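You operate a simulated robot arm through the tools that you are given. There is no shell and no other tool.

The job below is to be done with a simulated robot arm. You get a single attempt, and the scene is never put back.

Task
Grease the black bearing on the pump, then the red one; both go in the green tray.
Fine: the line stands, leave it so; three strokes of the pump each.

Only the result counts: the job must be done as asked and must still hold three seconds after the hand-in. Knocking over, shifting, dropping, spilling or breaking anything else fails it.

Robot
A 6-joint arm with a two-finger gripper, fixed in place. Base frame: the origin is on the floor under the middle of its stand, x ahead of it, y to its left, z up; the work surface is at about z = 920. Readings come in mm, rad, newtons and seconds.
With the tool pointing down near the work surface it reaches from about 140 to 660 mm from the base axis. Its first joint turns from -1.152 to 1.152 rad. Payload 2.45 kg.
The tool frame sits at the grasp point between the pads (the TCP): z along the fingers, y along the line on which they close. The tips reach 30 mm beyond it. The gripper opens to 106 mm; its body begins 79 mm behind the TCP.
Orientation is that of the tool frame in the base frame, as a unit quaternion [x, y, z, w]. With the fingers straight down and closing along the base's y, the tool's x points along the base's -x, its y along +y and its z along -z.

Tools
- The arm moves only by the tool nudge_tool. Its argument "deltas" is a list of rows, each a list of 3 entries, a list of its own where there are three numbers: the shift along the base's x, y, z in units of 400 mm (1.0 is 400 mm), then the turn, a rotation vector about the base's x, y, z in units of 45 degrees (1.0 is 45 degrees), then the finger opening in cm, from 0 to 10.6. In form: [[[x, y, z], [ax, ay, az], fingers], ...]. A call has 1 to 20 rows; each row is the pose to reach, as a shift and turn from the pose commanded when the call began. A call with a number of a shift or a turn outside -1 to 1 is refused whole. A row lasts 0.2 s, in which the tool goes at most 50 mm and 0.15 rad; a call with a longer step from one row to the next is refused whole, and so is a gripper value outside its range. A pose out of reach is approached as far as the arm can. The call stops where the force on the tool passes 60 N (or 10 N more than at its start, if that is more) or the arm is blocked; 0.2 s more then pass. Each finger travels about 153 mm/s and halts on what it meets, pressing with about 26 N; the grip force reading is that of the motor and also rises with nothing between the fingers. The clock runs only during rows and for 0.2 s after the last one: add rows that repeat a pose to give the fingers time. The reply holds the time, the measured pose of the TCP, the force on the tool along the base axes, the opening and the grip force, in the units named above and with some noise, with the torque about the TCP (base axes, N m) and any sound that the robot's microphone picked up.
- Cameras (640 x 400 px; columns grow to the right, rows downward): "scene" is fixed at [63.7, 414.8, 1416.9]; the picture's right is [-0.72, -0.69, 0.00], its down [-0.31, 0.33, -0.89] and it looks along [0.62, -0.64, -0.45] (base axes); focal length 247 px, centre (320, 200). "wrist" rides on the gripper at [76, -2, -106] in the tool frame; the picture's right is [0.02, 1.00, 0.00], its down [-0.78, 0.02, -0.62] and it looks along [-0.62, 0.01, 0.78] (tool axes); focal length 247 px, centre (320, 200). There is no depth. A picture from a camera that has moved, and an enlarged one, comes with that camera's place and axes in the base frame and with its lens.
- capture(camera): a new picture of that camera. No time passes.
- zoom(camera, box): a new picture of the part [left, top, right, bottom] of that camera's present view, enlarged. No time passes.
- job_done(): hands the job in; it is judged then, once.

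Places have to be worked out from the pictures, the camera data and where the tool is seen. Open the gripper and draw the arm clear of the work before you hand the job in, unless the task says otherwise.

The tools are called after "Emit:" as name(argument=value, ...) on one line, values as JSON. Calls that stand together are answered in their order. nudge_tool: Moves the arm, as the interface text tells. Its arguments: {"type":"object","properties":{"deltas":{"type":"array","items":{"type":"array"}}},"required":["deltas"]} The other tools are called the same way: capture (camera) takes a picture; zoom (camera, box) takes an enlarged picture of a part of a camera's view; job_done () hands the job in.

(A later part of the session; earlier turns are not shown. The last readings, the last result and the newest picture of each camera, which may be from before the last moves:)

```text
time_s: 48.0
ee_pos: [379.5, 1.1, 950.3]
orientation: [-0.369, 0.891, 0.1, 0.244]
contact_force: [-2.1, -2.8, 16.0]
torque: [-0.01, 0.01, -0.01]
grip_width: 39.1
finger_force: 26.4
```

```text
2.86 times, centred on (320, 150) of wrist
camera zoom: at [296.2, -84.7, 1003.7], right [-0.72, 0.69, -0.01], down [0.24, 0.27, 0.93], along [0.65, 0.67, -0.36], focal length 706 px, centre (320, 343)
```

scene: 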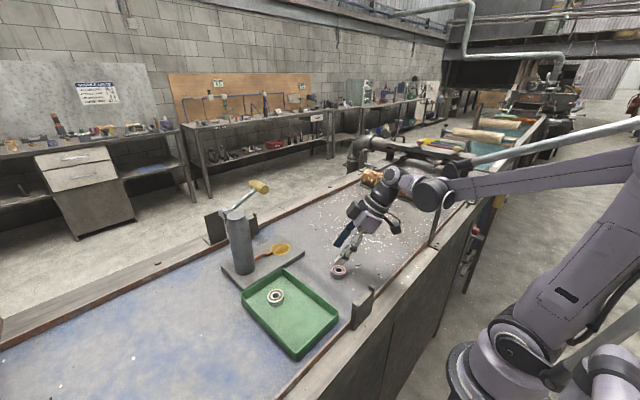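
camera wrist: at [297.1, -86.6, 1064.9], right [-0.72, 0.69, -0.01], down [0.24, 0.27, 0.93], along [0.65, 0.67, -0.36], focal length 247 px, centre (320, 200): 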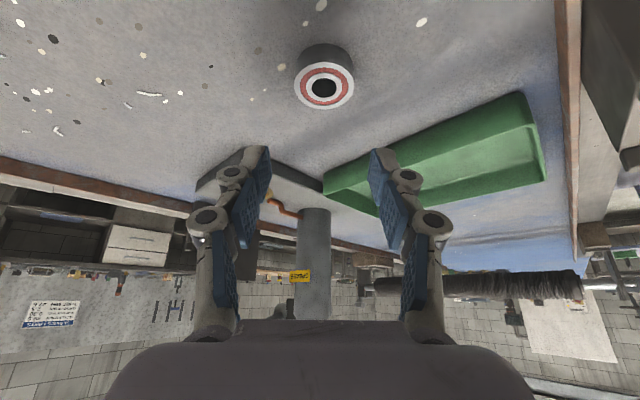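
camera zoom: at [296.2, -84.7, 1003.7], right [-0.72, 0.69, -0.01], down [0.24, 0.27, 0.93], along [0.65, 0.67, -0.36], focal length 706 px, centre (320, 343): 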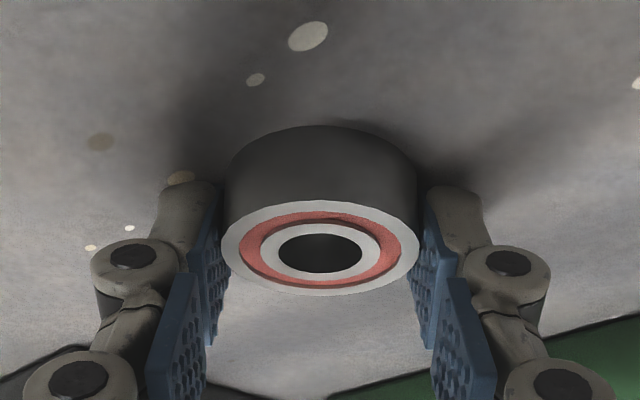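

Gripped at 39 mm (tips lightly touching the surface). I lift and check it is held level before moving to the pump.

Emit:
nudge_tool(deltas=[[[0, 0, 0.01], [0, 0, 0], 2.5], [[0, 0, 0.03], [0, 0, 0], 2.5], [[0, 0, 0.08], [0, 0, 0], 2.5], [[0, 0, 0.155], [0, 0, 0], 2.5], [[0, 0, 0.155], [0, 0, 0], 2.5]])

Emit:
zoom(camera="wrist", box=[220, 80, 420, 220])

```text
time_s: 49.2
ee_pos: [380.2, 1.3, 1013.6]
orientation: [-0.369, 0.891, 0.101, 0.243]
contact_force: [1.0, 0.6, -1.1]
torque: [0.03, 0.01, -0.02]
grip_width: 38.8
finger_force: 26.1
```

```text
2.86 times, centred on (320, 150) of wrist
camera zoom: at [297.5, -85.2, 1067.1], right [-0.72, 0.69, -0.01], down [0.24, 0.27, 0.93], along [0.65, 0.67, -0.36], focal length 706 px, centre (320, 343)
```

zoom: 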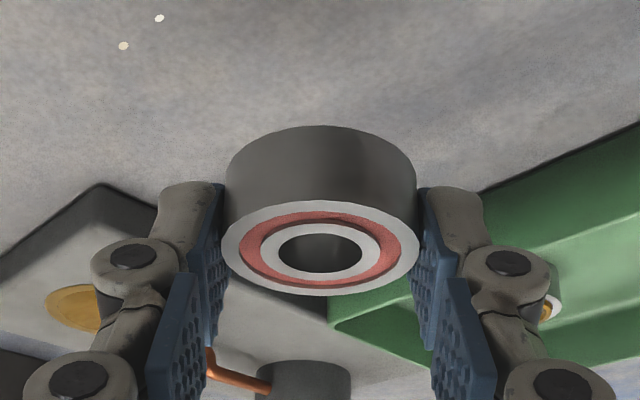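

Held level. I carry the red bearing at z≈1012 to above the seat, using the same TCP position as when the black one was lifted.

Emit:
nudge_tool(deltas=[[[0.092, 0.027, 0], [0, 0, 0], 2.5], [[0.184, 0.054, 0], [0, 0, 0], 2.5], [[0.276, 0.081, 0], [0, 0, 0], 2.5], [[0.368, 0.108, 0], [0, 0, 0], 2.5], [[0.456, 0.1355, 0], [0, 0, 0], 2.5], [[0.456, 0.1355, 0], [0, 0, 0], 2.5], [[0.456, 0.1355, 0], [0, 0, 0], 2.5]])

Emit:
zoom(camera="wrist", box=[220, 60, 420, 200])

Emit:
zoom(camera="scene", box=[220, 190, 340, 270])

```text
time_s: 50.8
ee_pos: [561.4, 52.1, 1010.8]
orientation: [-0.369, 0.891, 0.101, 0.243]
contact_force: [-0.3, 0.4, -0.6]
torque: [0.02, -0.01, -0.02]
grip_width: 39.3
finger_force: 25.6
```

```text
2.86 times, centred on (320, 130) of wrist
camera zoom: at [477.8, -33.2, 1063.8], right [-0.72, 0.69, -0.01], down [0.24, 0.27, 0.93], along [0.65, 0.67, -0.36], focal length 706 px, centre (320, 400)
```

zoom: 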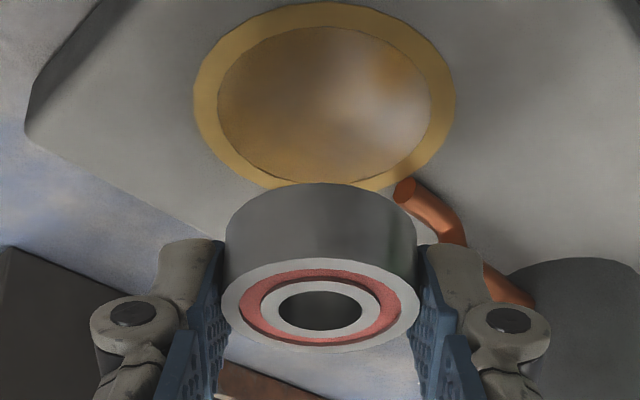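

```text
5.00 times, centred on (280, 230) of scene
camera zoom: at [63.7, 414.8, 1416.9], right [-0.72, -0.69, 0.0], down [-0.31, 0.33, -0.89], along [0.62, -0.64, -0.45], focal length 1233 px, centre (520, 50)
```

zoom: 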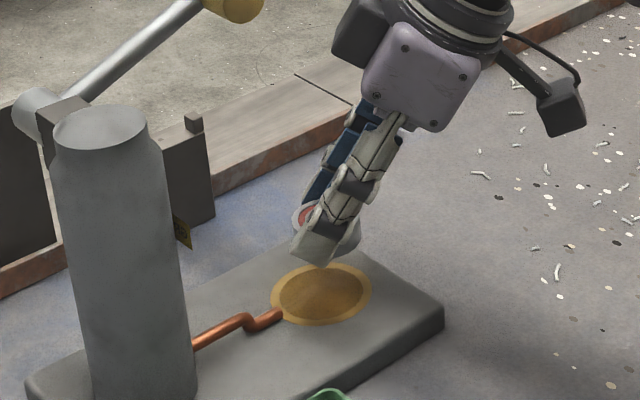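

The bearing needs about (+1.6, +2.8) mm to be concentric with the seat. I apply that while lowering to z≈976.

Emit:
nudge_tool(deltas=[[[0.004, 0.007, -0.02], [0, 0, 0], 2.5], [[0.004, 0.007, -0.05], [0, 0, 0], 2.5], [[0.004, 0.007, -0.075], [0, 0, 0], 2.5], [[0.004, 0.007, -0.086], [0, 0, 0], 2.5], [[0.004, 0.007, -0.086], [0, 0, 0], 2.5]])

Emit:
zoom(camera="wrist", box=[220, 80, 420, 220])

Emit:
zoom(camera="scene", box=[255, 220, 315, 260])

```text
time_s: 52.0
ee_pos: [563.0, 56.2, 976.8]
orientation: [-0.37, 0.891, 0.101, 0.243]
contact_force: [0.1, -0.7, -1.6]
torque: [-0.01, -0.03, 0.01]
grip_width: 39.2
finger_force: 26.0
```

```text
2.86 times, centred on (320, 150) of wrist
camera zoom: at [479.3, -29.0, 1030.2], right [-0.72, 0.69, -0.01], down [0.24, 0.27, 0.93], along [0.65, 0.67, -0.36], focal length 706 px, centre (320, 343)
```

zoom: 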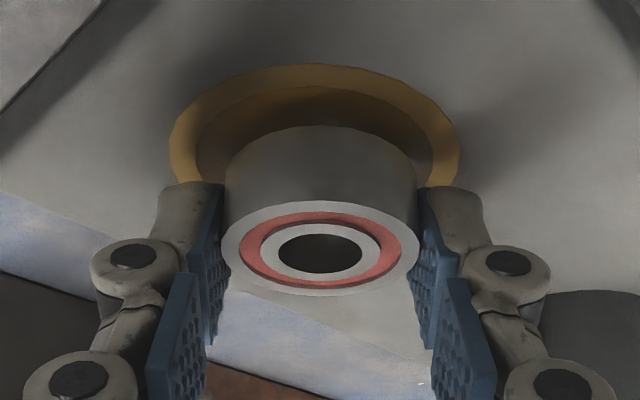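

```text
10.00 times, centred on (285, 240) of scene
camera zoom: at [63.7, 414.8, 1416.9], right [-0.72, -0.69, 0.0], down [-0.31, 0.33, -0.89], along [0.62, -0.64, -0.45], focal length 2466 px, centre (670, -200)
```

zoom: 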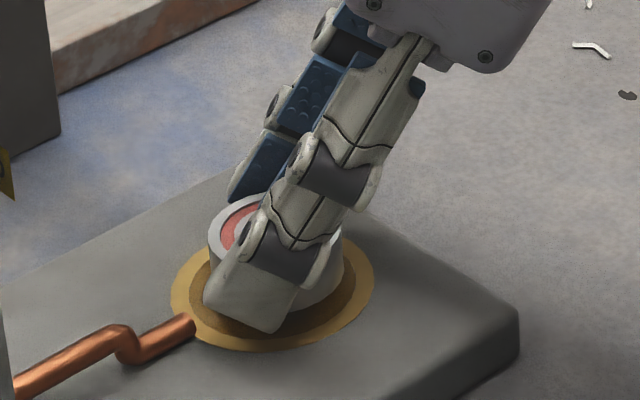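

Aligned with the ring the same way the black one was. I lower the last few millimetres in small steps.

Emit:
nudge_tool(deltas=[[[0, 0, -0.004], [0, 0, 0], 2.5], [[0, 0, -0.008], [0, 0, 0], 2.5], [[0, 0, -0.0115], [0, 0, 0], 2.5], [[0, 0, -0.0115], [0, 0, 0], 2.5]])

Emit:
zoom(camera="wrist", box=[220, 80, 420, 220])

```text
time_s: 53.0
ee_pos: [564.1, 56.4, 973.9]
orientation: [-0.37, 0.891, 0.101, 0.243]
contact_force: [-0.1, 0.7, -0.8]
torque: [0.01, -0.01, -0.03]
grip_width: 39.1
finger_force: 26.6
```

```text
2.86 times, centred on (320, 150) of wrist
camera zoom: at [480.5, -28.7, 1026.3], right [-0.72, 0.69, -0.01], down [0.24, 0.27, 0.93], along [0.65, 0.67, -0.36], focal length 706 px, centre (320, 343)
```

zoom: 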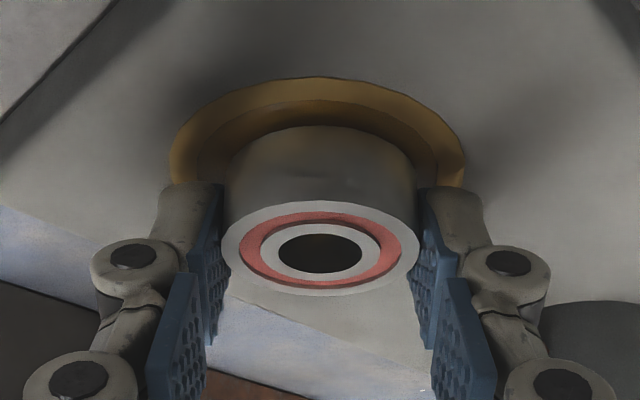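

Still about 2.5 mm above the seat by the ring's position in the view. I lower in 1 mm steps and look for contact force.

Emit:
nudge_tool(deltas=[[[0, 0, -0.0025], [0, 0, 0], 2.5], [[0, 0, -0.005], [0, 0, 0], 2.5], [[0, 0, -0.005], [0, 0, 0], 2.5]])

Emit:
zoom(camera="wrist", box=[220, 80, 420, 220])

```text
time_s: 53.8
ee_pos: [563.8, 57.7, 971.3]
orientation: [-0.369, 0.891, 0.101, 0.243]
contact_force: [-0.2, 0.5, -0.7]
torque: [0.01, 0.02, 0.02]
grip_width: 39.1
finger_force: 26.5
```

```text
2.86 times, centred on (320, 150) of wrist
camera zoom: at [480.2, -28.1, 1024.7], right [-0.72, 0.69, -0.01], down [0.24, 0.27, 0.93], along [0.65, 0.67, -0.36], focal length 706 px, centre (320, 343)
```

zoom: 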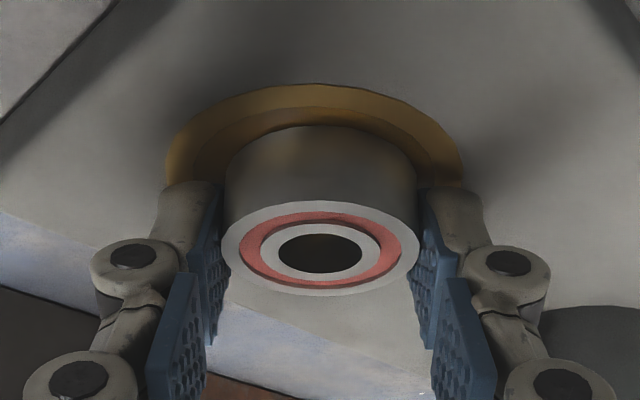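

Very close now. Another 1–2 mm in half-millimetre steps to feel the seat.

Emit:
nudge_tool(deltas=[[[0, 0, -0.002], [0, 0, 0], 2.5], [[0, 0, -0.004], [0, 0, 0], 2.5], [[0, 0, -0.004], [0, 0, 0], 2.5]])

Emit:
zoom(camera="scene", box=[255, 220, 315, 260])

```text
time_s: 54.6
ee_pos: [564.0, 57.8, 970.7]
orientation: [-0.369, 0.891, 0.101, 0.244]
contact_force: [-1.5, -0.7, 16.5]
torque: [0.07, 0.05, 0.06]
grip_width: 39.3
finger_force: 26.0
```

```text
10.00 times, centred on (285, 240) of scene
camera zoom: at [63.3, 414.7, 1417.0], right [-0.72, -0.69, 0.0], down [-0.31, 0.33, -0.89], along [0.62, -0.64, -0.45], focal length 2466 px, centre (670, -200)
```

zoom: 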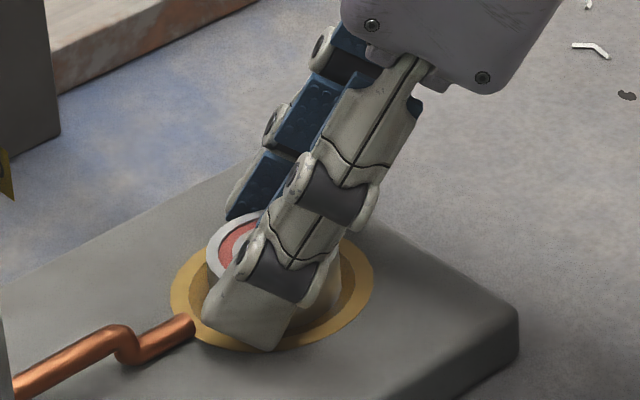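

Contact with the seat (16 N). I relieve about 1 mm and open the fingers.

Emit:
nudge_tool(deltas=[[[0, 0, 0.0025], [0, 0, 0], 2.5], [[0, 0, 0.0025], [0, 0, 0], 4.2], [[0, 0, 0.0025], [0, 0, 0], 4.8], [[0, 0, 0.0025], [0, 0, 0], 5.6], [[0, 0, 0.0025], [0, 0, 0], 6.0], [[0, 0, 0.0025], [0, 0, 0], 6.0]])

Emit:
zoom(camera="wrist", box=[220, 80, 420, 220])

```text
time_s: 56.0
ee_pos: [562.3, 55.8, 972.4]
orientation: [-0.369, 0.891, 0.1, 0.243]
contact_force: [0.2, -0.5, 0.5]
torque: [-0.02, 0.02, -0.01]
grip_width: 60.1
finger_force: 0.1
```

```text
2.86 times, centred on (320, 150) of wrist
camera zoom: at [479.7, -28.5, 1024.2], right [-0.72, 0.69, -0.01], down [0.24, 0.27, 0.93], along [0.65, 0.67, -0.36], focal length 706 px, centre (320, 343)
```

zoom: 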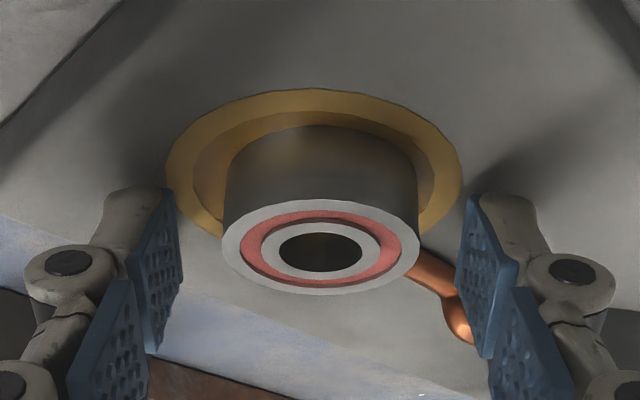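

Released on the seat. I lift straight up and back out the way I came, then compare its position with where the black one stood.

Emit:
nudge_tool(deltas=[[[0, 0, 0.03], [0, 0, 0], 6.0], [[0, 0, 0.09], [0, 0, 0], 6.0], [[-0.08, -0.018, 0.12], [0, 0, 0], 6.0], [[-0.156, -0.038, 0.18], [0, 0, 0], 6.0], [[-0.156, -0.038, 0.27], [0, 0, 0], 6.0], [[-0.156, -0.038, 0.36], [0, 0, 0], 6.0], [[-0.156, -0.038, 0.445], [0, 0, 0], 6.0], [[-0.156, -0.038, 0.445], [0, 0, 0], 6.0]])

Emit:
zoom(camera="scene", box=[255, 230, 315, 265])

Emit:
zoom(camera="wrist", box=[240, 0, 340, 70])

Emit:
capture(camera="scene")

```text
time_s: 57.8
ee_pos: [501.2, 41.4, 1150.4]
orientation: [-0.369, 0.891, 0.101, 0.244]
contact_force: [-0.1, -0.2, 0.2]
torque: [0.01, 0.02, -0.02]
grip_width: 60.5
finger_force: 0.0
```

```text
10.67 times, centred on (285, 248) of scene
camera zoom: at [63.7, 414.8, 1416.9], right [-0.72, -0.69, 0.0], down [-0.31, 0.33, -0.89], along [0.62, -0.64, -0.45], focal length 2630 px, centre (693, -307)
```

zoom: 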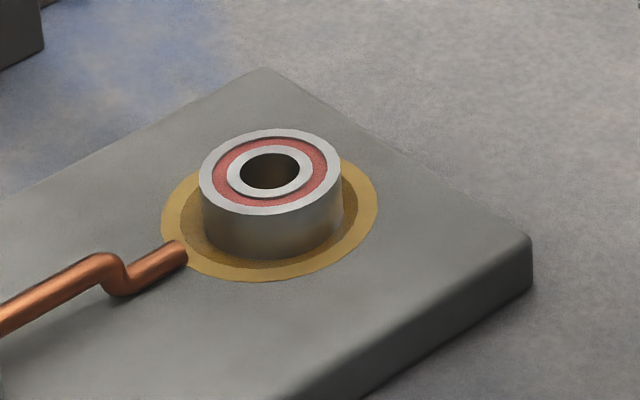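

```text
5.71 times, centred on (290, 35) of wrist
camera zoom: at [416.6, -43.5, 1203.4], right [-0.72, 0.69, -0.01], down [0.24, 0.27, 0.93], along [0.65, 0.67, -0.36], focal length 1411 px, centre (491, 1143)
```

zoom: 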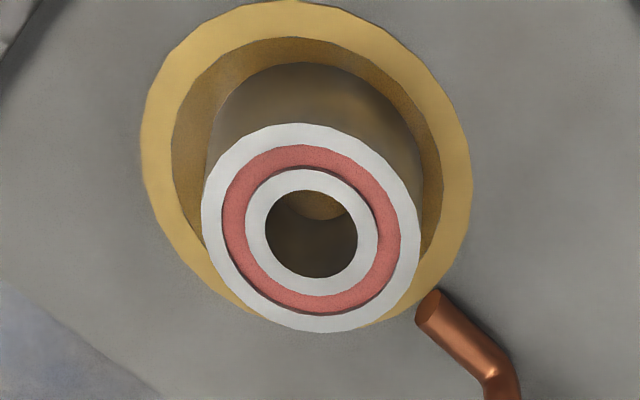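

```text
taken
```

scene: 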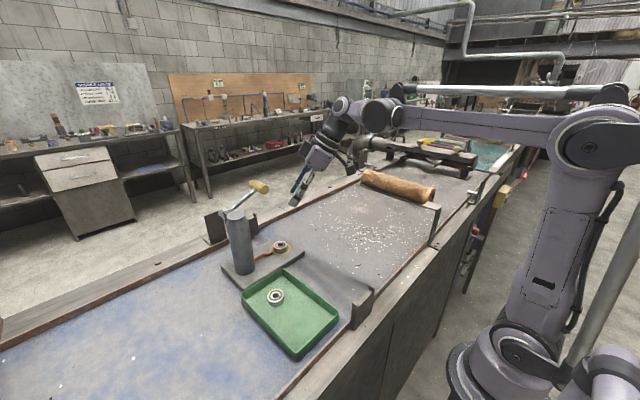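

The red bearing stands within about 1.5 mm of where the black one was. I return to the lever: yaw back by 45°, rise and close the fingers on the way.

Emit:
nudge_tool(deltas=[[[0, 0.0125, 0.0325], [0, 0, -0.166], 5.0], [[0.015, 0.0275, 0.0725], [0, 0, -0.333], 3.0], [[0.035, 0.0425, 0.1125], [0, 0, -0.5], 1.0], [[0.055, 0.0575, 0.1525], [0, 0, -0.666], 0], [[0.075, 0.0725, 0.1825], [0, 0, -0.833], 0], [[0.105, 0.085, 0.195], [0, 0, -1.0], 0], [[0.105, 0.085, 0.195], [0, 0, -1.0], 0]])

Emit:
capture(camera="wrist")

```text
time_s: 59.4
ee_pos: [543.1, 75.9, 1227.5]
orientation: [0.0, 0.965, 0.0, 0.264]
contact_force: [0.3, 0.5, 0.6]
torque: [0.02, -0.03, -0.01]
grip_width: 0.1
finger_force: 26.0
```

```text
taken
camera wrist: at [422.8, 74.2, 1280.7], right [-0.02, 1.0, -0.01], down [0.36, 0.02, 0.93], along [0.93, 0.01, -0.36], focal length 247 px, centre (320, 200)
```

wrist: 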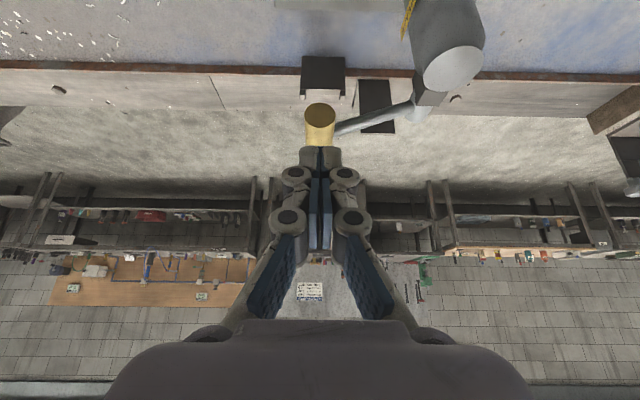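

Tool is aligned with the handle again. I move to the hover point over the grip at (622, 75, 1190).

Emit:
nudge_tool(deltas=[[[0.08, 0, 0], [0, 0, 0], 0], [[0.16, 0, -0.02], [0, 0, 0], 0], [[0.199, -0.001, -0.05], [0, 0, 0], 0], [[0.199, -0.001, -0.088], [0, 0, 0], 0], [[0.199, -0.001, -0.088], [0, 0, 0], 0]])

Emit:
zoom(camera="scene", box=[200, 130, 320, 260])

Emit:
capture(camera="wrist")

```text
time_s: 60.6
ee_pos: [623.2, 75.0, 1191.8]
orientation: [0.001, 0.965, 0.0, 0.264]
contact_force: [0.5, 0.2, -0.5]
torque: [0.01, 0.01, -0.02]
grip_width: 0.0
finger_force: 25.6
```

```text
3.08 times, centred on (260, 195) of scene
camera zoom: at [63.7, 414.8, 1416.9], right [-0.72, -0.69, 0.0], down [-0.31, 0.33, -0.89], along [0.62, -0.64, -0.45], focal length 759 px, centre (505, 215)
```

zoom: 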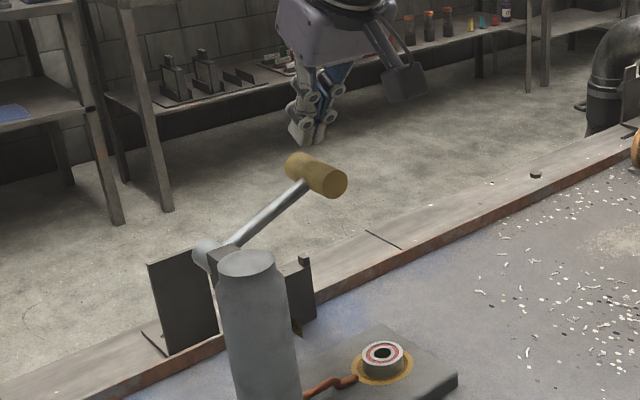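

```text
taken
camera wrist: at [504.1, 74.2, 1244.6], right [-0.02, 1.0, -0.01], down [0.36, 0.02, 0.93], along [0.93, 0.01, -0.36], focal length 247 px, centre (320, 200)
```

wrist: 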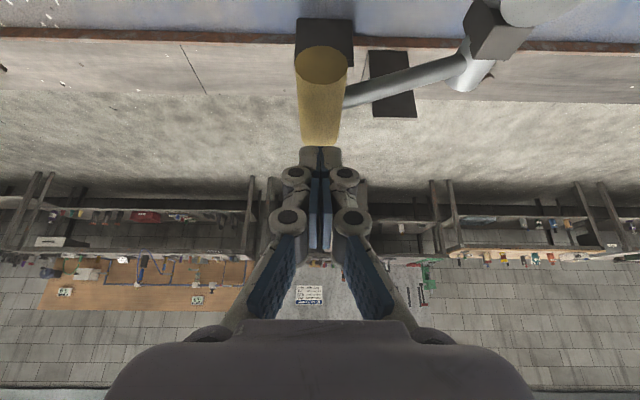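

Same hover pose as before. First stroke for the red bearing, down to the stop.

Emit:
nudge_tool(deltas=[[[0, -0.003, -0.0425], [0, 0, 0], 0], [[0, -0.0135, -0.08], [0, 0, 0], 0], [[0, -0.0185, -0.12], [0, 0, 0], 0], [[0, -0.018, -0.16], [0, 0, 0], 0], [[0, -0.015, -0.195], [0, 0, 0], 0], [[0, -0.011, -0.2175], [0, 0, 0], 0], [[0, -0.008, -0.23], [0, 0, 0], 0], [[0, -0.007, -0.2375], [0, 0, 0], 0]])

Emit:
zoom(camera="scene", box=[255, 230, 315, 265])

```text
time_s: 62.4
ee_pos: [622.4, 73.8, 1098.4]
orientation: [-0.001, 0.965, 0.0, 0.263]
contact_force: [0.0, -1.2, 4.2]
torque: [-0.01, -0.02, -0.02]
grip_width: 6.2
finger_force: 25.8
```

```text
10.67 times, centred on (285, 248) of scene
camera zoom: at [63.6, 414.7, 1416.9], right [-0.72, -0.69, 0.0], down [-0.31, 0.33, -0.89], along [0.62, -0.64, -0.45], focal length 2630 px, centre (693, -307)
```

zoom: 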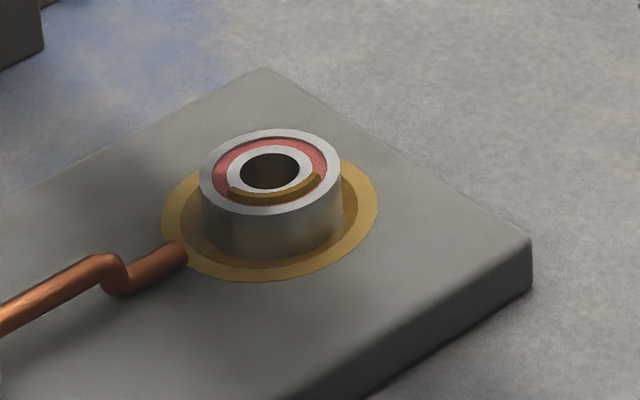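

First stroke registered on the red one. I raise fully so the lever returns to the top.

Emit:
nudge_tool(deltas=[[[0, -0.003, 0.025], [0, 0, 0], 0], [[0, -0.01, 0.0625], [0, 0, 0], 0], [[0, -0.012, 0.1175], [0, 0, 0], 0], [[0, -0.007, 0.175], [0, 0, 0], 0], [[0, 0.006, 0.2375], [0, 0, 0], 0], [[0, 0.006, 0.2375], [0, 0, 0], 0]])

Emit:
zoom(camera="scene", box=[200, 130, 320, 260])

```text
time_s: 63.8
ee_pos: [621.8, 74.5, 1191.3]
orientation: [0.0, 0.965, 0.0, 0.264]
contact_force: [0.3, -0.4, 0.1]
torque: [0.01, 0.02, -0.03]
grip_width: 0.0
finger_force: 26.4
```

```text
3.08 times, centred on (260, 195) of scene
camera zoom: at [63.7, 414.8, 1416.9], right [-0.72, -0.69, 0.0], down [-0.31, 0.33, -0.89], along [0.62, -0.64, -0.45], focal length 759 px, centre (505, 215)
```

zoom: 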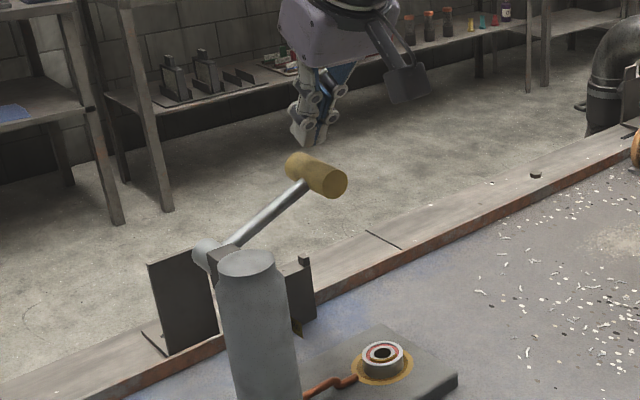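

Lever up again. Second stroke for the red bearing, pressing slightly (1 mm) further to be sure of the stop.

Emit:
nudge_tool(deltas=[[[0, -0.003, -0.0425], [0, 0, 0], 0], [[0, -0.0135, -0.08], [0, 0, 0], 0], [[0, -0.0185, -0.12], [0, 0, 0], 0], [[0, -0.018, -0.16], [0, 0, 0], 0], [[0, -0.015, -0.195], [0, 0, 0], 0], [[0, -0.011, -0.2175], [0, 0, 0], 0], [[0, -0.008, -0.23], [0, 0, 0], 0], [[0, -0.007, -0.239], [0, 0, 0], 0]])

Emit:
zoom(camera="scene", box=[255, 230, 315, 265])

```text
time_s: 65.6
ee_pos: [622.5, 72.1, 1096.0]
orientation: [0.0, 0.965, 0.0, 0.264]
contact_force: [0.5, -0.4, 15.0]
torque: [0.01, -0.07, -0.07]
grip_width: 6.1
finger_force: 26.2
```

```text
10.67 times, centred on (285, 248) of scene
camera zoom: at [63.4, 414.7, 1417.0], right [-0.72, -0.69, 0.0], down [-0.31, 0.33, -0.89], along [0.62, -0.64, -0.45], focal length 2630 px, centre (693, -307)
```

zoom: 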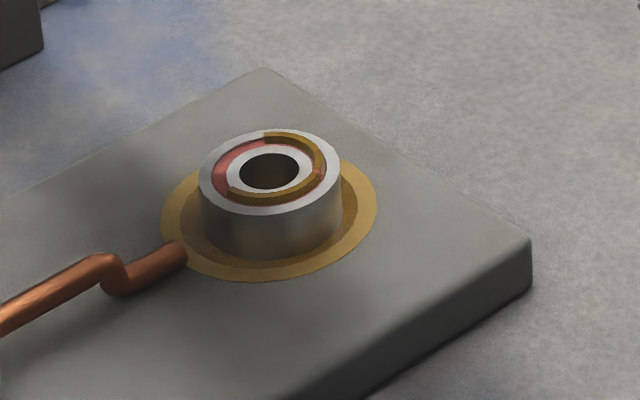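

Two thirds greased. I raise for the lever to reset.

Emit:
nudge_tool(deltas=[[[0, -0.003, 0.025], [0, 0, 0], 0], [[0, -0.01, 0.0625], [0, 0, 0], 0], [[0, -0.012, 0.1175], [0, 0, 0], 0], [[0, -0.007, 0.175], [0, 0, 0], 0], [[0, 0.006, 0.239], [0, 0, 0], 0], [[0, 0.006, 0.239], [0, 0, 0], 0]])

Emit:
zoom(camera="scene", box=[200, 130, 320, 260])

```text
time_s: 67.0
ee_pos: [624.0, 74.5, 1191.0]
orientation: [0.001, 0.965, -0.001, 0.263]
contact_force: [0.0, -0.4, -0.8]
torque: [0.01, 0.02, -0.01]
grip_width: 0.2
finger_force: 25.8
```

```text
3.08 times, centred on (260, 195) of scene
camera zoom: at [63.7, 414.8, 1416.9], right [-0.72, -0.69, 0.0], down [-0.31, 0.33, -0.89], along [0.62, -0.64, -0.45], focal length 759 px, centre (505, 215)
```

zoom: 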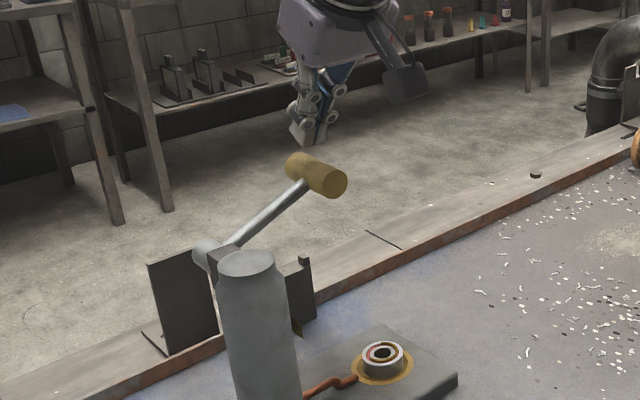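

Lever is up. Third and last stroke for the red bearing.

Emit:
nudge_tool(deltas=[[[0, -0.003, -0.0425], [0, 0, 0], 0], [[0, -0.0135, -0.08], [0, 0, 0], 0], [[0, -0.0185, -0.12], [0, 0, 0], 0], [[0, -0.018, -0.16], [0, 0, 0], 0], [[0, -0.015, -0.195], [0, 0, 0], 0], [[0, -0.011, -0.2175], [0, 0, 0], 0], [[0, -0.008, -0.23], [0, 0, 0], 0], [[0, -0.007, -0.239], [0, 0, 0], 0]])

Emit:
zoom(camera="scene", box=[255, 230, 315, 265])

```text
time_s: 68.8
ee_pos: [623.1, 72.4, 1096.9]
orientation: [0.0, 0.965, 0.0, 0.264]
contact_force: [0.2, -2.0, 13.0]
torque: [-0.05, -0.06, -0.06]
grip_width: 6.1
finger_force: 25.9
```

```text
10.67 times, centred on (285, 248) of scene
camera zoom: at [63.4, 414.7, 1417.0], right [-0.72, -0.69, 0.0], down [-0.31, 0.33, -0.89], along [0.62, -0.64, -0.45], focal length 2630 px, centre (693, -307)
```

zoom: 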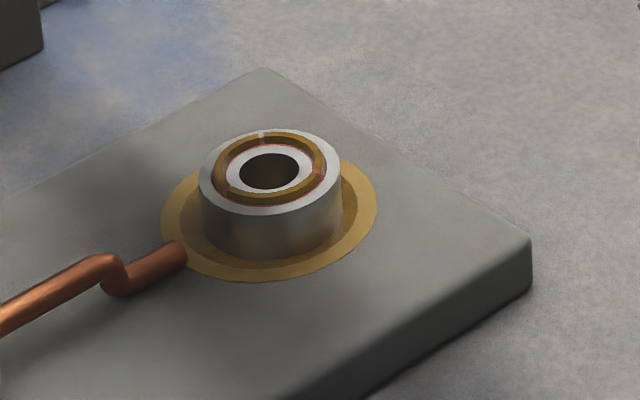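

The red bearing is fully greased with three strokes. I raise gently so the lever returns, then back away up and toward the base.

Emit:
nudge_tool(deltas=[[[0, -0.003, 0.025], [0, 0, 0], 0], [[0, -0.008, 0.0625], [0, 0, 0], 0], [[0, -0.01, 0.1175], [0, 0, 0], 0], [[0, -0.005, 0.175], [0, 0, 0], 0], [[0, 0.007, 0.2375], [0, 0, 0], 0], [[-0.05, 0.007, 0.28], [0, 0, 0], 0], [[-0.12, 0.007, 0.32], [0, 0, 0], 0], [[-0.2, 0.007, 0.328], [0, 0, 0], 0], [[-0.2, 0.007, 0.328], [0, 0, 0], 6.0], [[-0.2, 0.007, 0.328], [0, 0, 0], 6.0], [[-0.2, 0.007, 0.328], [0, 0, 0], 6.0]])

Emit:
zoom(camera="scene", box=[200, 130, 320, 260])

```text
time_s: 71.2
ee_pos: [543.1, 74.8, 1227.3]
orientation: [-0.001, 0.965, 0.001, 0.263]
contact_force: [0.7, -0.2, 0.5]
torque: [-0.04, -0.04, -0.01]
grip_width: 60.2
finger_force: 0.1
```

```text
3.08 times, centred on (260, 195) of scene
camera zoom: at [63.6, 414.8, 1416.9], right [-0.72, -0.69, 0.0], down [-0.31, 0.33, -0.89], along [0.62, -0.64, -0.45], focal length 759 px, centre (505, 215)
```

zoom: 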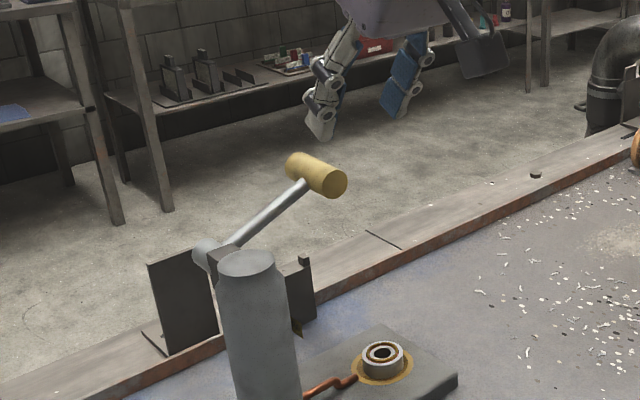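

Lever is up, tool clear at (543, 75, 1227) with fingers at 60 mm. I repeat the turn of 45° while coming lower and back, as before the first pick.

Emit:
nudge_tool(deltas=[[[-0.03, -0.015, -0.01], [0, 0, 0.166], 6.0], [[-0.05, -0.03, -0.04], [0, 0, 0.333], 6.0], [[-0.07, -0.045, -0.08], [0, 0, 0.5], 6.0], [[-0.09, -0.06, -0.12], [0, 0, 0.666], 6.0], [[-0.105, -0.075, -0.16], [0, 0, 0.833], 6.0], [[-0.105, -0.0875, -0.1925], [0, 0, 1.0], 6.0], [[-0.105, -0.0875, -0.1925], [0, 0, 1.0], 6.0]])

Emit:
zoom(camera="wrist", box=[240, 0, 340, 70])

```text
time_s: 72.8
ee_pos: [499.6, 40.7, 1151.5]
orientation: [-0.37, 0.891, 0.101, 0.242]
contact_force: [0.2, -0.4, -0.3]
torque: [-0.01, -0.03, 0.01]
grip_width: 60.0
finger_force: 0.1
```

```text
5.71 times, centred on (290, 35) of wrist
camera zoom: at [416.5, -45.8, 1203.4], right [-0.72, 0.69, -0.01], down [0.24, 0.27, 0.93], along [0.65, 0.67, -0.36], focal length 1411 px, centre (491, 1143)
```

zoom: 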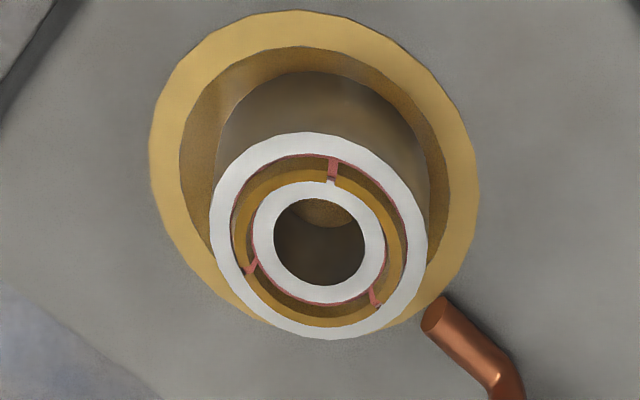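

Same approach as before: descend beside the seat and slide over so the fingers straddle the red bearing.

Emit:
nudge_tool(deltas=[[[0, 0, -0.09], [0, 0, 0], 6.0], [[0, 0, -0.18], [0, 0, 0], 6.0], [[0, 0, -0.27], [0, 0, 0], 6.0], [[0, 0, -0.352], [0, 0, 0], 6.0], [[0.08, 0.02, -0.352], [0, 0, 0], 6.0], [[0.1575, 0.039, -0.352], [0, 0, 0], 6.0], [[0.1575, 0.039, -0.352], [0, 0, 0], 6.0]])

Emit:
zoom(camera="wrist", box=[220, 60, 420, 200])

```text
time_s: 74.4
ee_pos: [564.1, 58.0, 1010.0]
orientation: [-0.369, 0.891, 0.101, 0.243]
contact_force: [0.9, -1.3, 0.0]
torque: [-0.05, -0.03, 0.01]
grip_width: 59.8
finger_force: 0.0
```

```text
2.86 times, centred on (320, 130) of wrist
camera zoom: at [481.3, -27.9, 1063.1], right [-0.72, 0.69, -0.01], down [0.24, 0.27, 0.93], along [0.65, 0.67, -0.36], focal length 706 px, centre (320, 400)
```

zoom: 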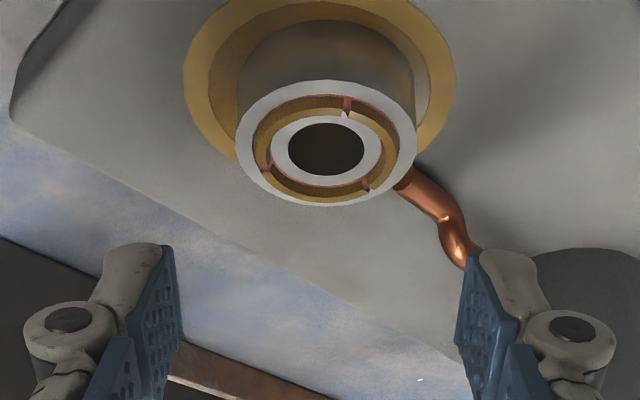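

I shift by (-2, -1) mm to match the earlier grasp geometry and lower to z≈973.

Emit:
nudge_tool(deltas=[[[-0.005, -0.0025, -0.025], [0, 0, 0], 6.0], [[-0.005, -0.0025, -0.055], [0, 0, 0], 6.0], [[-0.005, -0.0025, -0.08], [0, 0, 0], 6.0], [[-0.005, -0.0025, -0.093], [0, 0, 0], 6.0], [[-0.005, -0.0025, -0.093], [0, 0, 0], 6.0]])

Emit:
zoom(camera="wrist", box=[220, 80, 420, 220])

Emit:
zoom(camera="scene", box=[255, 220, 315, 260])

```text
time_s: 75.6
ee_pos: [562.5, 56.9, 973.4]
orientation: [-0.369, 0.892, 0.101, 0.243]
contact_force: [0.1, 0.5, 1.1]
torque: [-0.01, -0.04, 0.01]
grip_width: 59.8
finger_force: 0.0
```

```text
2.86 times, centred on (320, 150) of wrist
camera zoom: at [478.6, -30.0, 1026.0], right [-0.72, 0.69, -0.01], down [0.24, 0.27, 0.93], along [0.65, 0.67, -0.36], focal length 706 px, centre (320, 343)
```

zoom: 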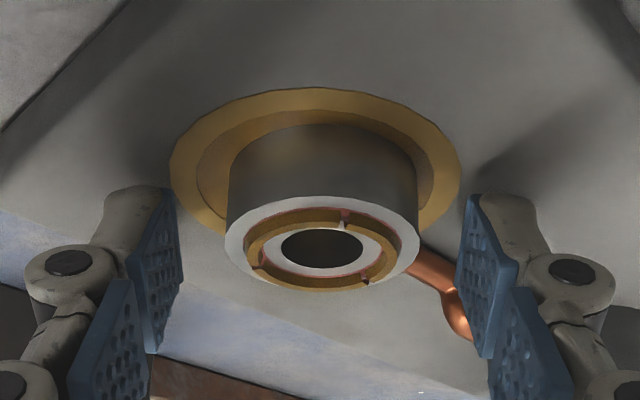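

```text
10.00 times, centred on (285, 240) of scene
camera zoom: at [63.7, 414.8, 1416.9], right [-0.72, -0.69, 0.0], down [-0.31, 0.33, -0.89], along [0.62, -0.64, -0.45], focal length 2466 px, centre (670, -200)
```

zoom: 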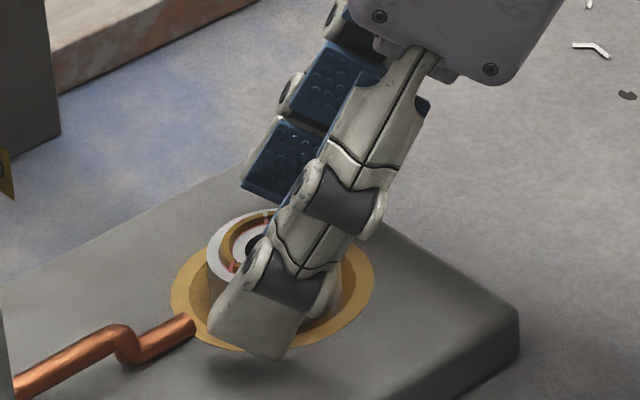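

Well centred. I close on the red bearing.

Emit:
nudge_tool(deltas=[[[0, 0, -0.001], [0, 0, 0], 5.2], [[0, 0, -0.001], [0, 0, 0], 4.6], [[0, 0, -0.001], [0, 0, 0], 4.2], [[0, 0, -0.001], [0, 0, 0], 3.8], [[0, 0, -0.001], [0, 0, 0], 3.2], [[0, 0, -0.001], [0, 0, 0], 2.5], [[0, 0, -0.001], [0, 0, 0], 2.5]])

Emit:
zoom(camera="wrist", box=[220, 80, 420, 220])

```text
time_s: 77.2
ee_pos: [561.0, 54.7, 974.1]
orientation: [-0.37, 0.891, 0.101, 0.243]
contact_force: [-1.0, -0.9, 1.2]
torque: [0.02, -0.01, 0.03]
grip_width: 39.1
finger_force: 25.9
```

```text
2.86 times, centred on (320, 150) of wrist
camera zoom: at [478.3, -30.7, 1025.5], right [-0.72, 0.69, -0.01], down [0.24, 0.27, 0.93], along [0.65, 0.67, -0.36], focal length 706 px, centre (320, 343)
```

zoom: 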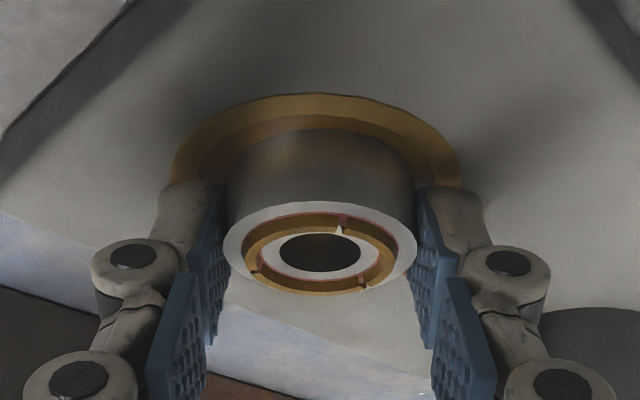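

Gripped at 39 mm. I lift 40 mm slowly and check.

Emit:
nudge_tool(deltas=[[[0, 0, 0.01], [0, 0, 0], 2.5], [[0, 0, 0.03], [0, 0, 0], 2.5], [[0, 0, 0.06], [0, 0, 0], 2.5], [[0, 0, 0.1], [0, 0, 0], 2.5], [[0, 0, 0.1], [0, 0, 0], 2.5]])

Emit:
zoom(camera="wrist", box=[220, 80, 420, 220])

Emit:
zoom(camera="scene", box=[230, 220, 350, 360])

```text
time_s: 78.4
ee_pos: [561.4, 54.9, 1010.3]
orientation: [-0.369, 0.892, 0.1, 0.243]
contact_force: [0.1, 0.6, -1.9]
torque: [-0.04, 0.02, -0.01]
grip_width: 39.2
finger_force: 25.9
```

```text
2.86 times, centred on (320, 150) of wrist
camera zoom: at [477.7, -30.5, 1064.0], right [-0.72, 0.69, -0.01], down [0.24, 0.27, 0.93], along [0.65, 0.67, -0.36], focal length 706 px, centre (320, 343)
```

zoom: 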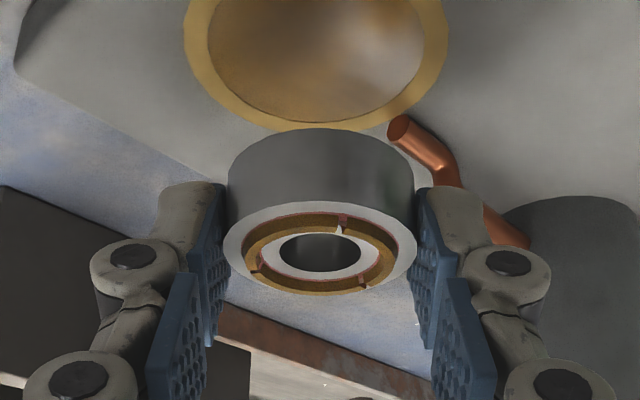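

```text
2.86 times, centred on (290, 290) of scene
camera zoom: at [63.7, 414.8, 1416.9], right [-0.72, -0.69, 0.0], down [-0.31, 0.33, -0.89], along [0.62, -0.64, -0.45], focal length 704 px, centre (406, -57)
```

zoom: 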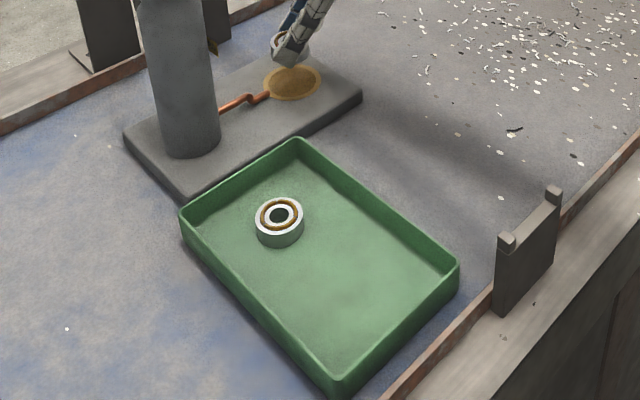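

Held level again, and the black bearing stands well in the tray. At yaw 45° the wrist camera would come too close to the near-rail bracket for the second tray spot, so on the way I turn the yaw back by 45° and stop over about (362, 180).

Emit:
nudge_tool(deltas=[[[-0.0875, 0.0375, 0.025], [0, 0, 0], 2.5], [[-0.175, 0.075, 0.05], [0, 0, 0], 2.5], [[-0.25, 0.1125, 0.075], [0, 0, 0], 2.5], [[-0.295, 0.145, 0.075], [0, 0, -0.166], 2.5], [[-0.34, 0.1775, 0.075], [0, 0, -0.333], 2.5], [[-0.385, 0.21, 0.075], [0, 0, -0.5], 2.5], [[-0.43, 0.245, 0.075], [0, 0, -0.666], 2.5], [[-0.475, 0.2775, 0.075], [0, 0, -0.833], 2.5], [[-0.5175, 0.3125, 0.075], [0, 0, -1.0], 2.5], [[-0.5175, 0.3125, 0.075], [0, 0, -1.0], 2.5]])

Emit:
capture(camera="wrist")

Emit:
capture(camera="scene")

```text
time_s: 80.6
ee_pos: [354.1, 180.5, 1042.3]
orientation: [0.0, 0.965, -0.001, 0.263]
contact_force: [0.4, 0.9, -0.3]
torque: [0.02, 0.01, 0.01]
grip_width: 39.0
finger_force: 26.1
```

```text
taken
camera wrist: at [235.0, 179.5, 1094.7], right [-0.02, 1.0, -0.01], down [0.36, 0.02, 0.93], along [0.93, 0.01, -0.36], focal length 247 px, centre (320, 200)
```

wrist: 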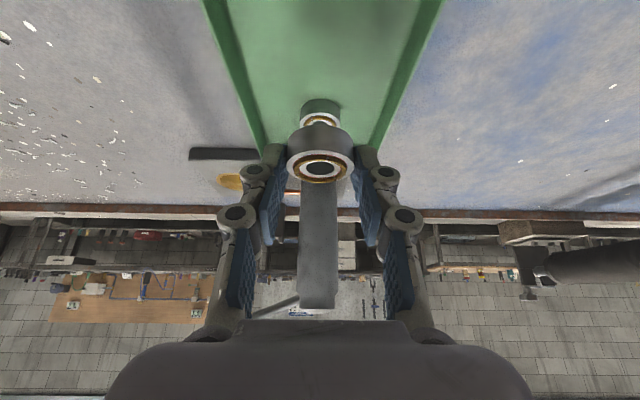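

```text
taken
```

scene: 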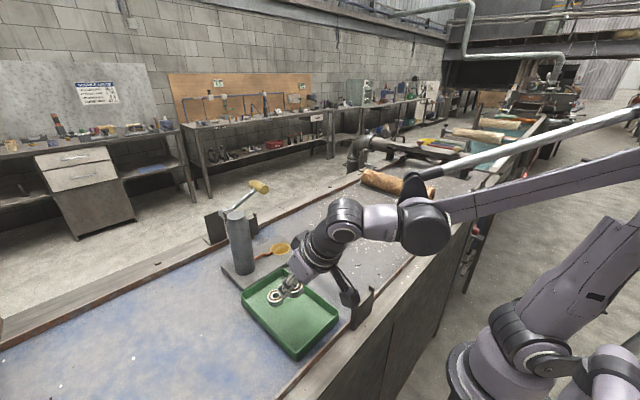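

The red bearing is in line with the black one, about 70 mm nearer the base, and the camera is clear of the bracket (y≈180 versus at most 118). I lower toward the tray floor.

Emit:
nudge_tool(deltas=[[[0, 0, -0.05], [0, 0, 0], 2.5], [[0, 0, -0.1], [0, 0, 0], 2.5], [[0, 0, -0.15], [0, 0, 0], 2.5], [[0, 0, -0.18], [0, 0, 0], 2.5], [[0, 0, -0.19], [0, 0, 0], 2.5], [[0, 0, -0.19], [0, 0, 0], 2.5]])

Emit:
capture(camera="wrist")

Emit:
zoom(camera="scene", box=[240, 230, 390, 360])

```text
time_s: 82.0
ee_pos: [353.8, 178.0, 966.7]
orientation: [0.0, 0.965, 0.0, 0.263]
contact_force: [-0.3, 0.5, -1.2]
torque: [0.02, 0.02, 0.01]
grip_width: 39.1
finger_force: 25.9
```

```text
taken
camera wrist: at [234.6, 177.9, 1019.1], right [-0.02, 1.0, -0.01], down [0.36, 0.02, 0.93], along [0.93, 0.01, -0.36], focal length 247 px, centre (320, 200)
```

wrist: 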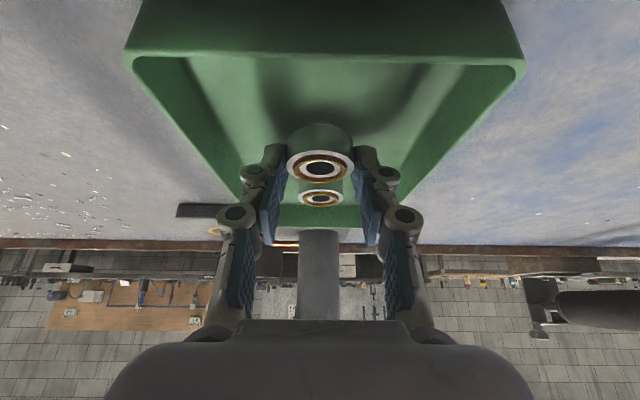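

```text
3.08 times, centred on (315, 295) of scene
camera zoom: at [63.7, 414.8, 1416.9], right [-0.72, -0.69, 0.0], down [-0.31, 0.33, -0.89], along [0.62, -0.64, -0.45], focal length 759 px, centre (335, -92)
```

zoom: 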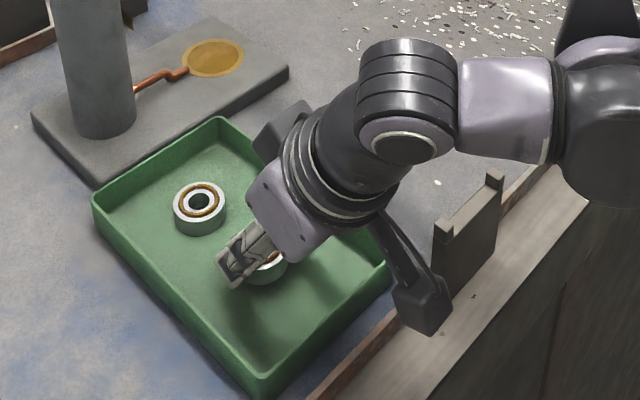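

Good clearance all round. I continue down in 2 mm steps until the floor is felt.

Emit:
nudge_tool(deltas=[[[0, 0, -0.005], [0, 0, 0], 2.5], [[0, 0, -0.01], [0, 0, 0], 2.5], [[0, 0, -0.015], [0, 0, 0], 2.5], [[0, 0, -0.018], [0, 0, 0], 2.5]])

Emit:
zoom(camera="wrist", box=[220, 80, 420, 220])

```text
time_s: 83.0
ee_pos: [354.0, 181.1, 960.6]
orientation: [0.0, 0.965, 0.0, 0.263]
contact_force: [-0.4, 0.4, -0.6]
torque: [0.0, -0.02, 0.0]
grip_width: 39.4
finger_force: 26.0
```

```text
2.86 times, centred on (320, 150) of wrist
camera zoom: at [234.8, 178.6, 1012.3], right [-0.02, 1.0, -0.01], down [0.36, 0.02, 0.93], along [0.93, 0.01, -0.36], focal length 706 px, centre (320, 343)
```

zoom: 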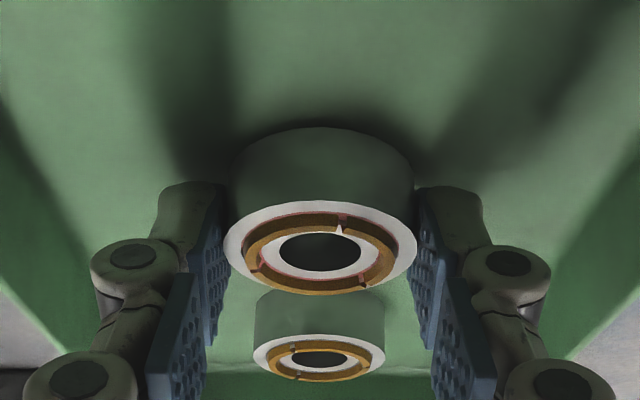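

No contact yet at z≈960. A few more 1 mm steps.

Emit:
nudge_tool(deltas=[[[0, 0, -0.0025], [0, 0, 0], 2.5], [[0, 0, -0.005], [0, 0, 0], 2.5], [[0, 0, -0.005], [0, 0, 0], 2.5]])

```text
time_s: 83.8
ee_pos: [354.0, 179.4, 957.3]
orientation: [-0.001, 0.965, 0.0, 0.263]
contact_force: [-0.5, -0.3, -0.6]
torque: [0.01, 0.03, 0.01]
grip_width: 39.2
finger_force: 26.1
```

Still free at z≈957–958. Another 1.5 mm in small steps.

Emit:
nudge_tool(deltas=[[[0, 0, -0.002], [0, 0, 0], 2.5], [[0, 0, -0.004], [0, 0, 0], 2.5], [[0, 0, -0.004], [0, 0, 0], 2.5]])

Emit:
zoom(camera="wrist", box=[220, 80, 420, 220])

```text
time_s: 84.6
ee_pos: [354.3, 180.4, 957.3]
orientation: [-0.001, 0.964, -0.001, 0.265]
contact_force: [-5.2, 0.8, 17.0]
torque: [0.07, -0.09, -0.01]
grip_width: 39.3
finger_force: 26.0
```

```text
2.86 times, centred on (320, 150) of wrist
camera zoom: at [235.1, 178.2, 1009.3], right [-0.02, 1.0, -0.01], down [0.36, 0.02, 0.93], along [0.93, 0.01, -0.36], focal length 706 px, centre (320, 343)
```

zoom: 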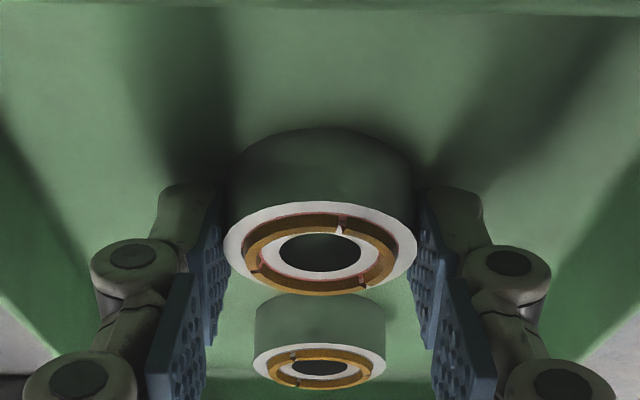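

Contact with the tray floor (17 N). I relieve 1 mm, open the fingers, then check.

Emit:
nudge_tool(deltas=[[[0, 0, 0.0025], [0, 0, 0], 2.5], [[0, 0, 0.0025], [0, 0, 0], 4.2], [[0, 0, 0.0025], [0, 0, 0], 4.8], [[0, 0, 0.0025], [0, 0, 0], 5.6], [[0, 0, 0.0025], [0, 0, 0], 6.0], [[0, 0, 0.0025], [0, 0, 0], 6.0]])

Emit:
zoom(camera="wrist", box=[220, 80, 420, 220])

```text
time_s: 86.0
ee_pos: [355.0, 178.7, 956.3]
orientation: [0.0, 0.965, 0.0, 0.263]
contact_force: [-1.0, 0.5, -0.6]
torque: [-0.03, 0.01, -0.01]
grip_width: 60.1
finger_force: 0.0
```

```text
2.86 times, centred on (320, 150) of wrist
camera zoom: at [234.9, 178.2, 1009.8], right [-0.02, 1.0, -0.01], down [0.36, 0.02, 0.93], along [0.93, 0.01, -0.36], focal length 706 px, centre (320, 343)
```

zoom: 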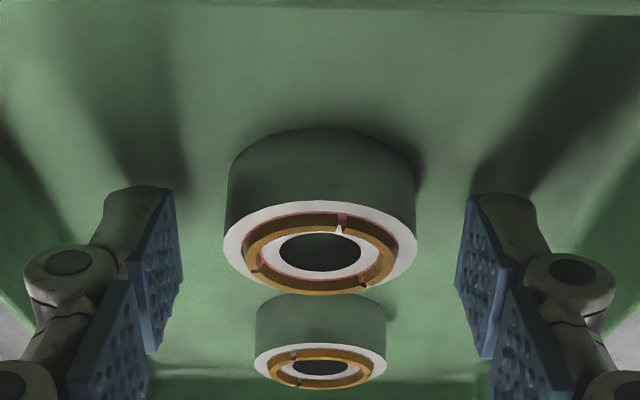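

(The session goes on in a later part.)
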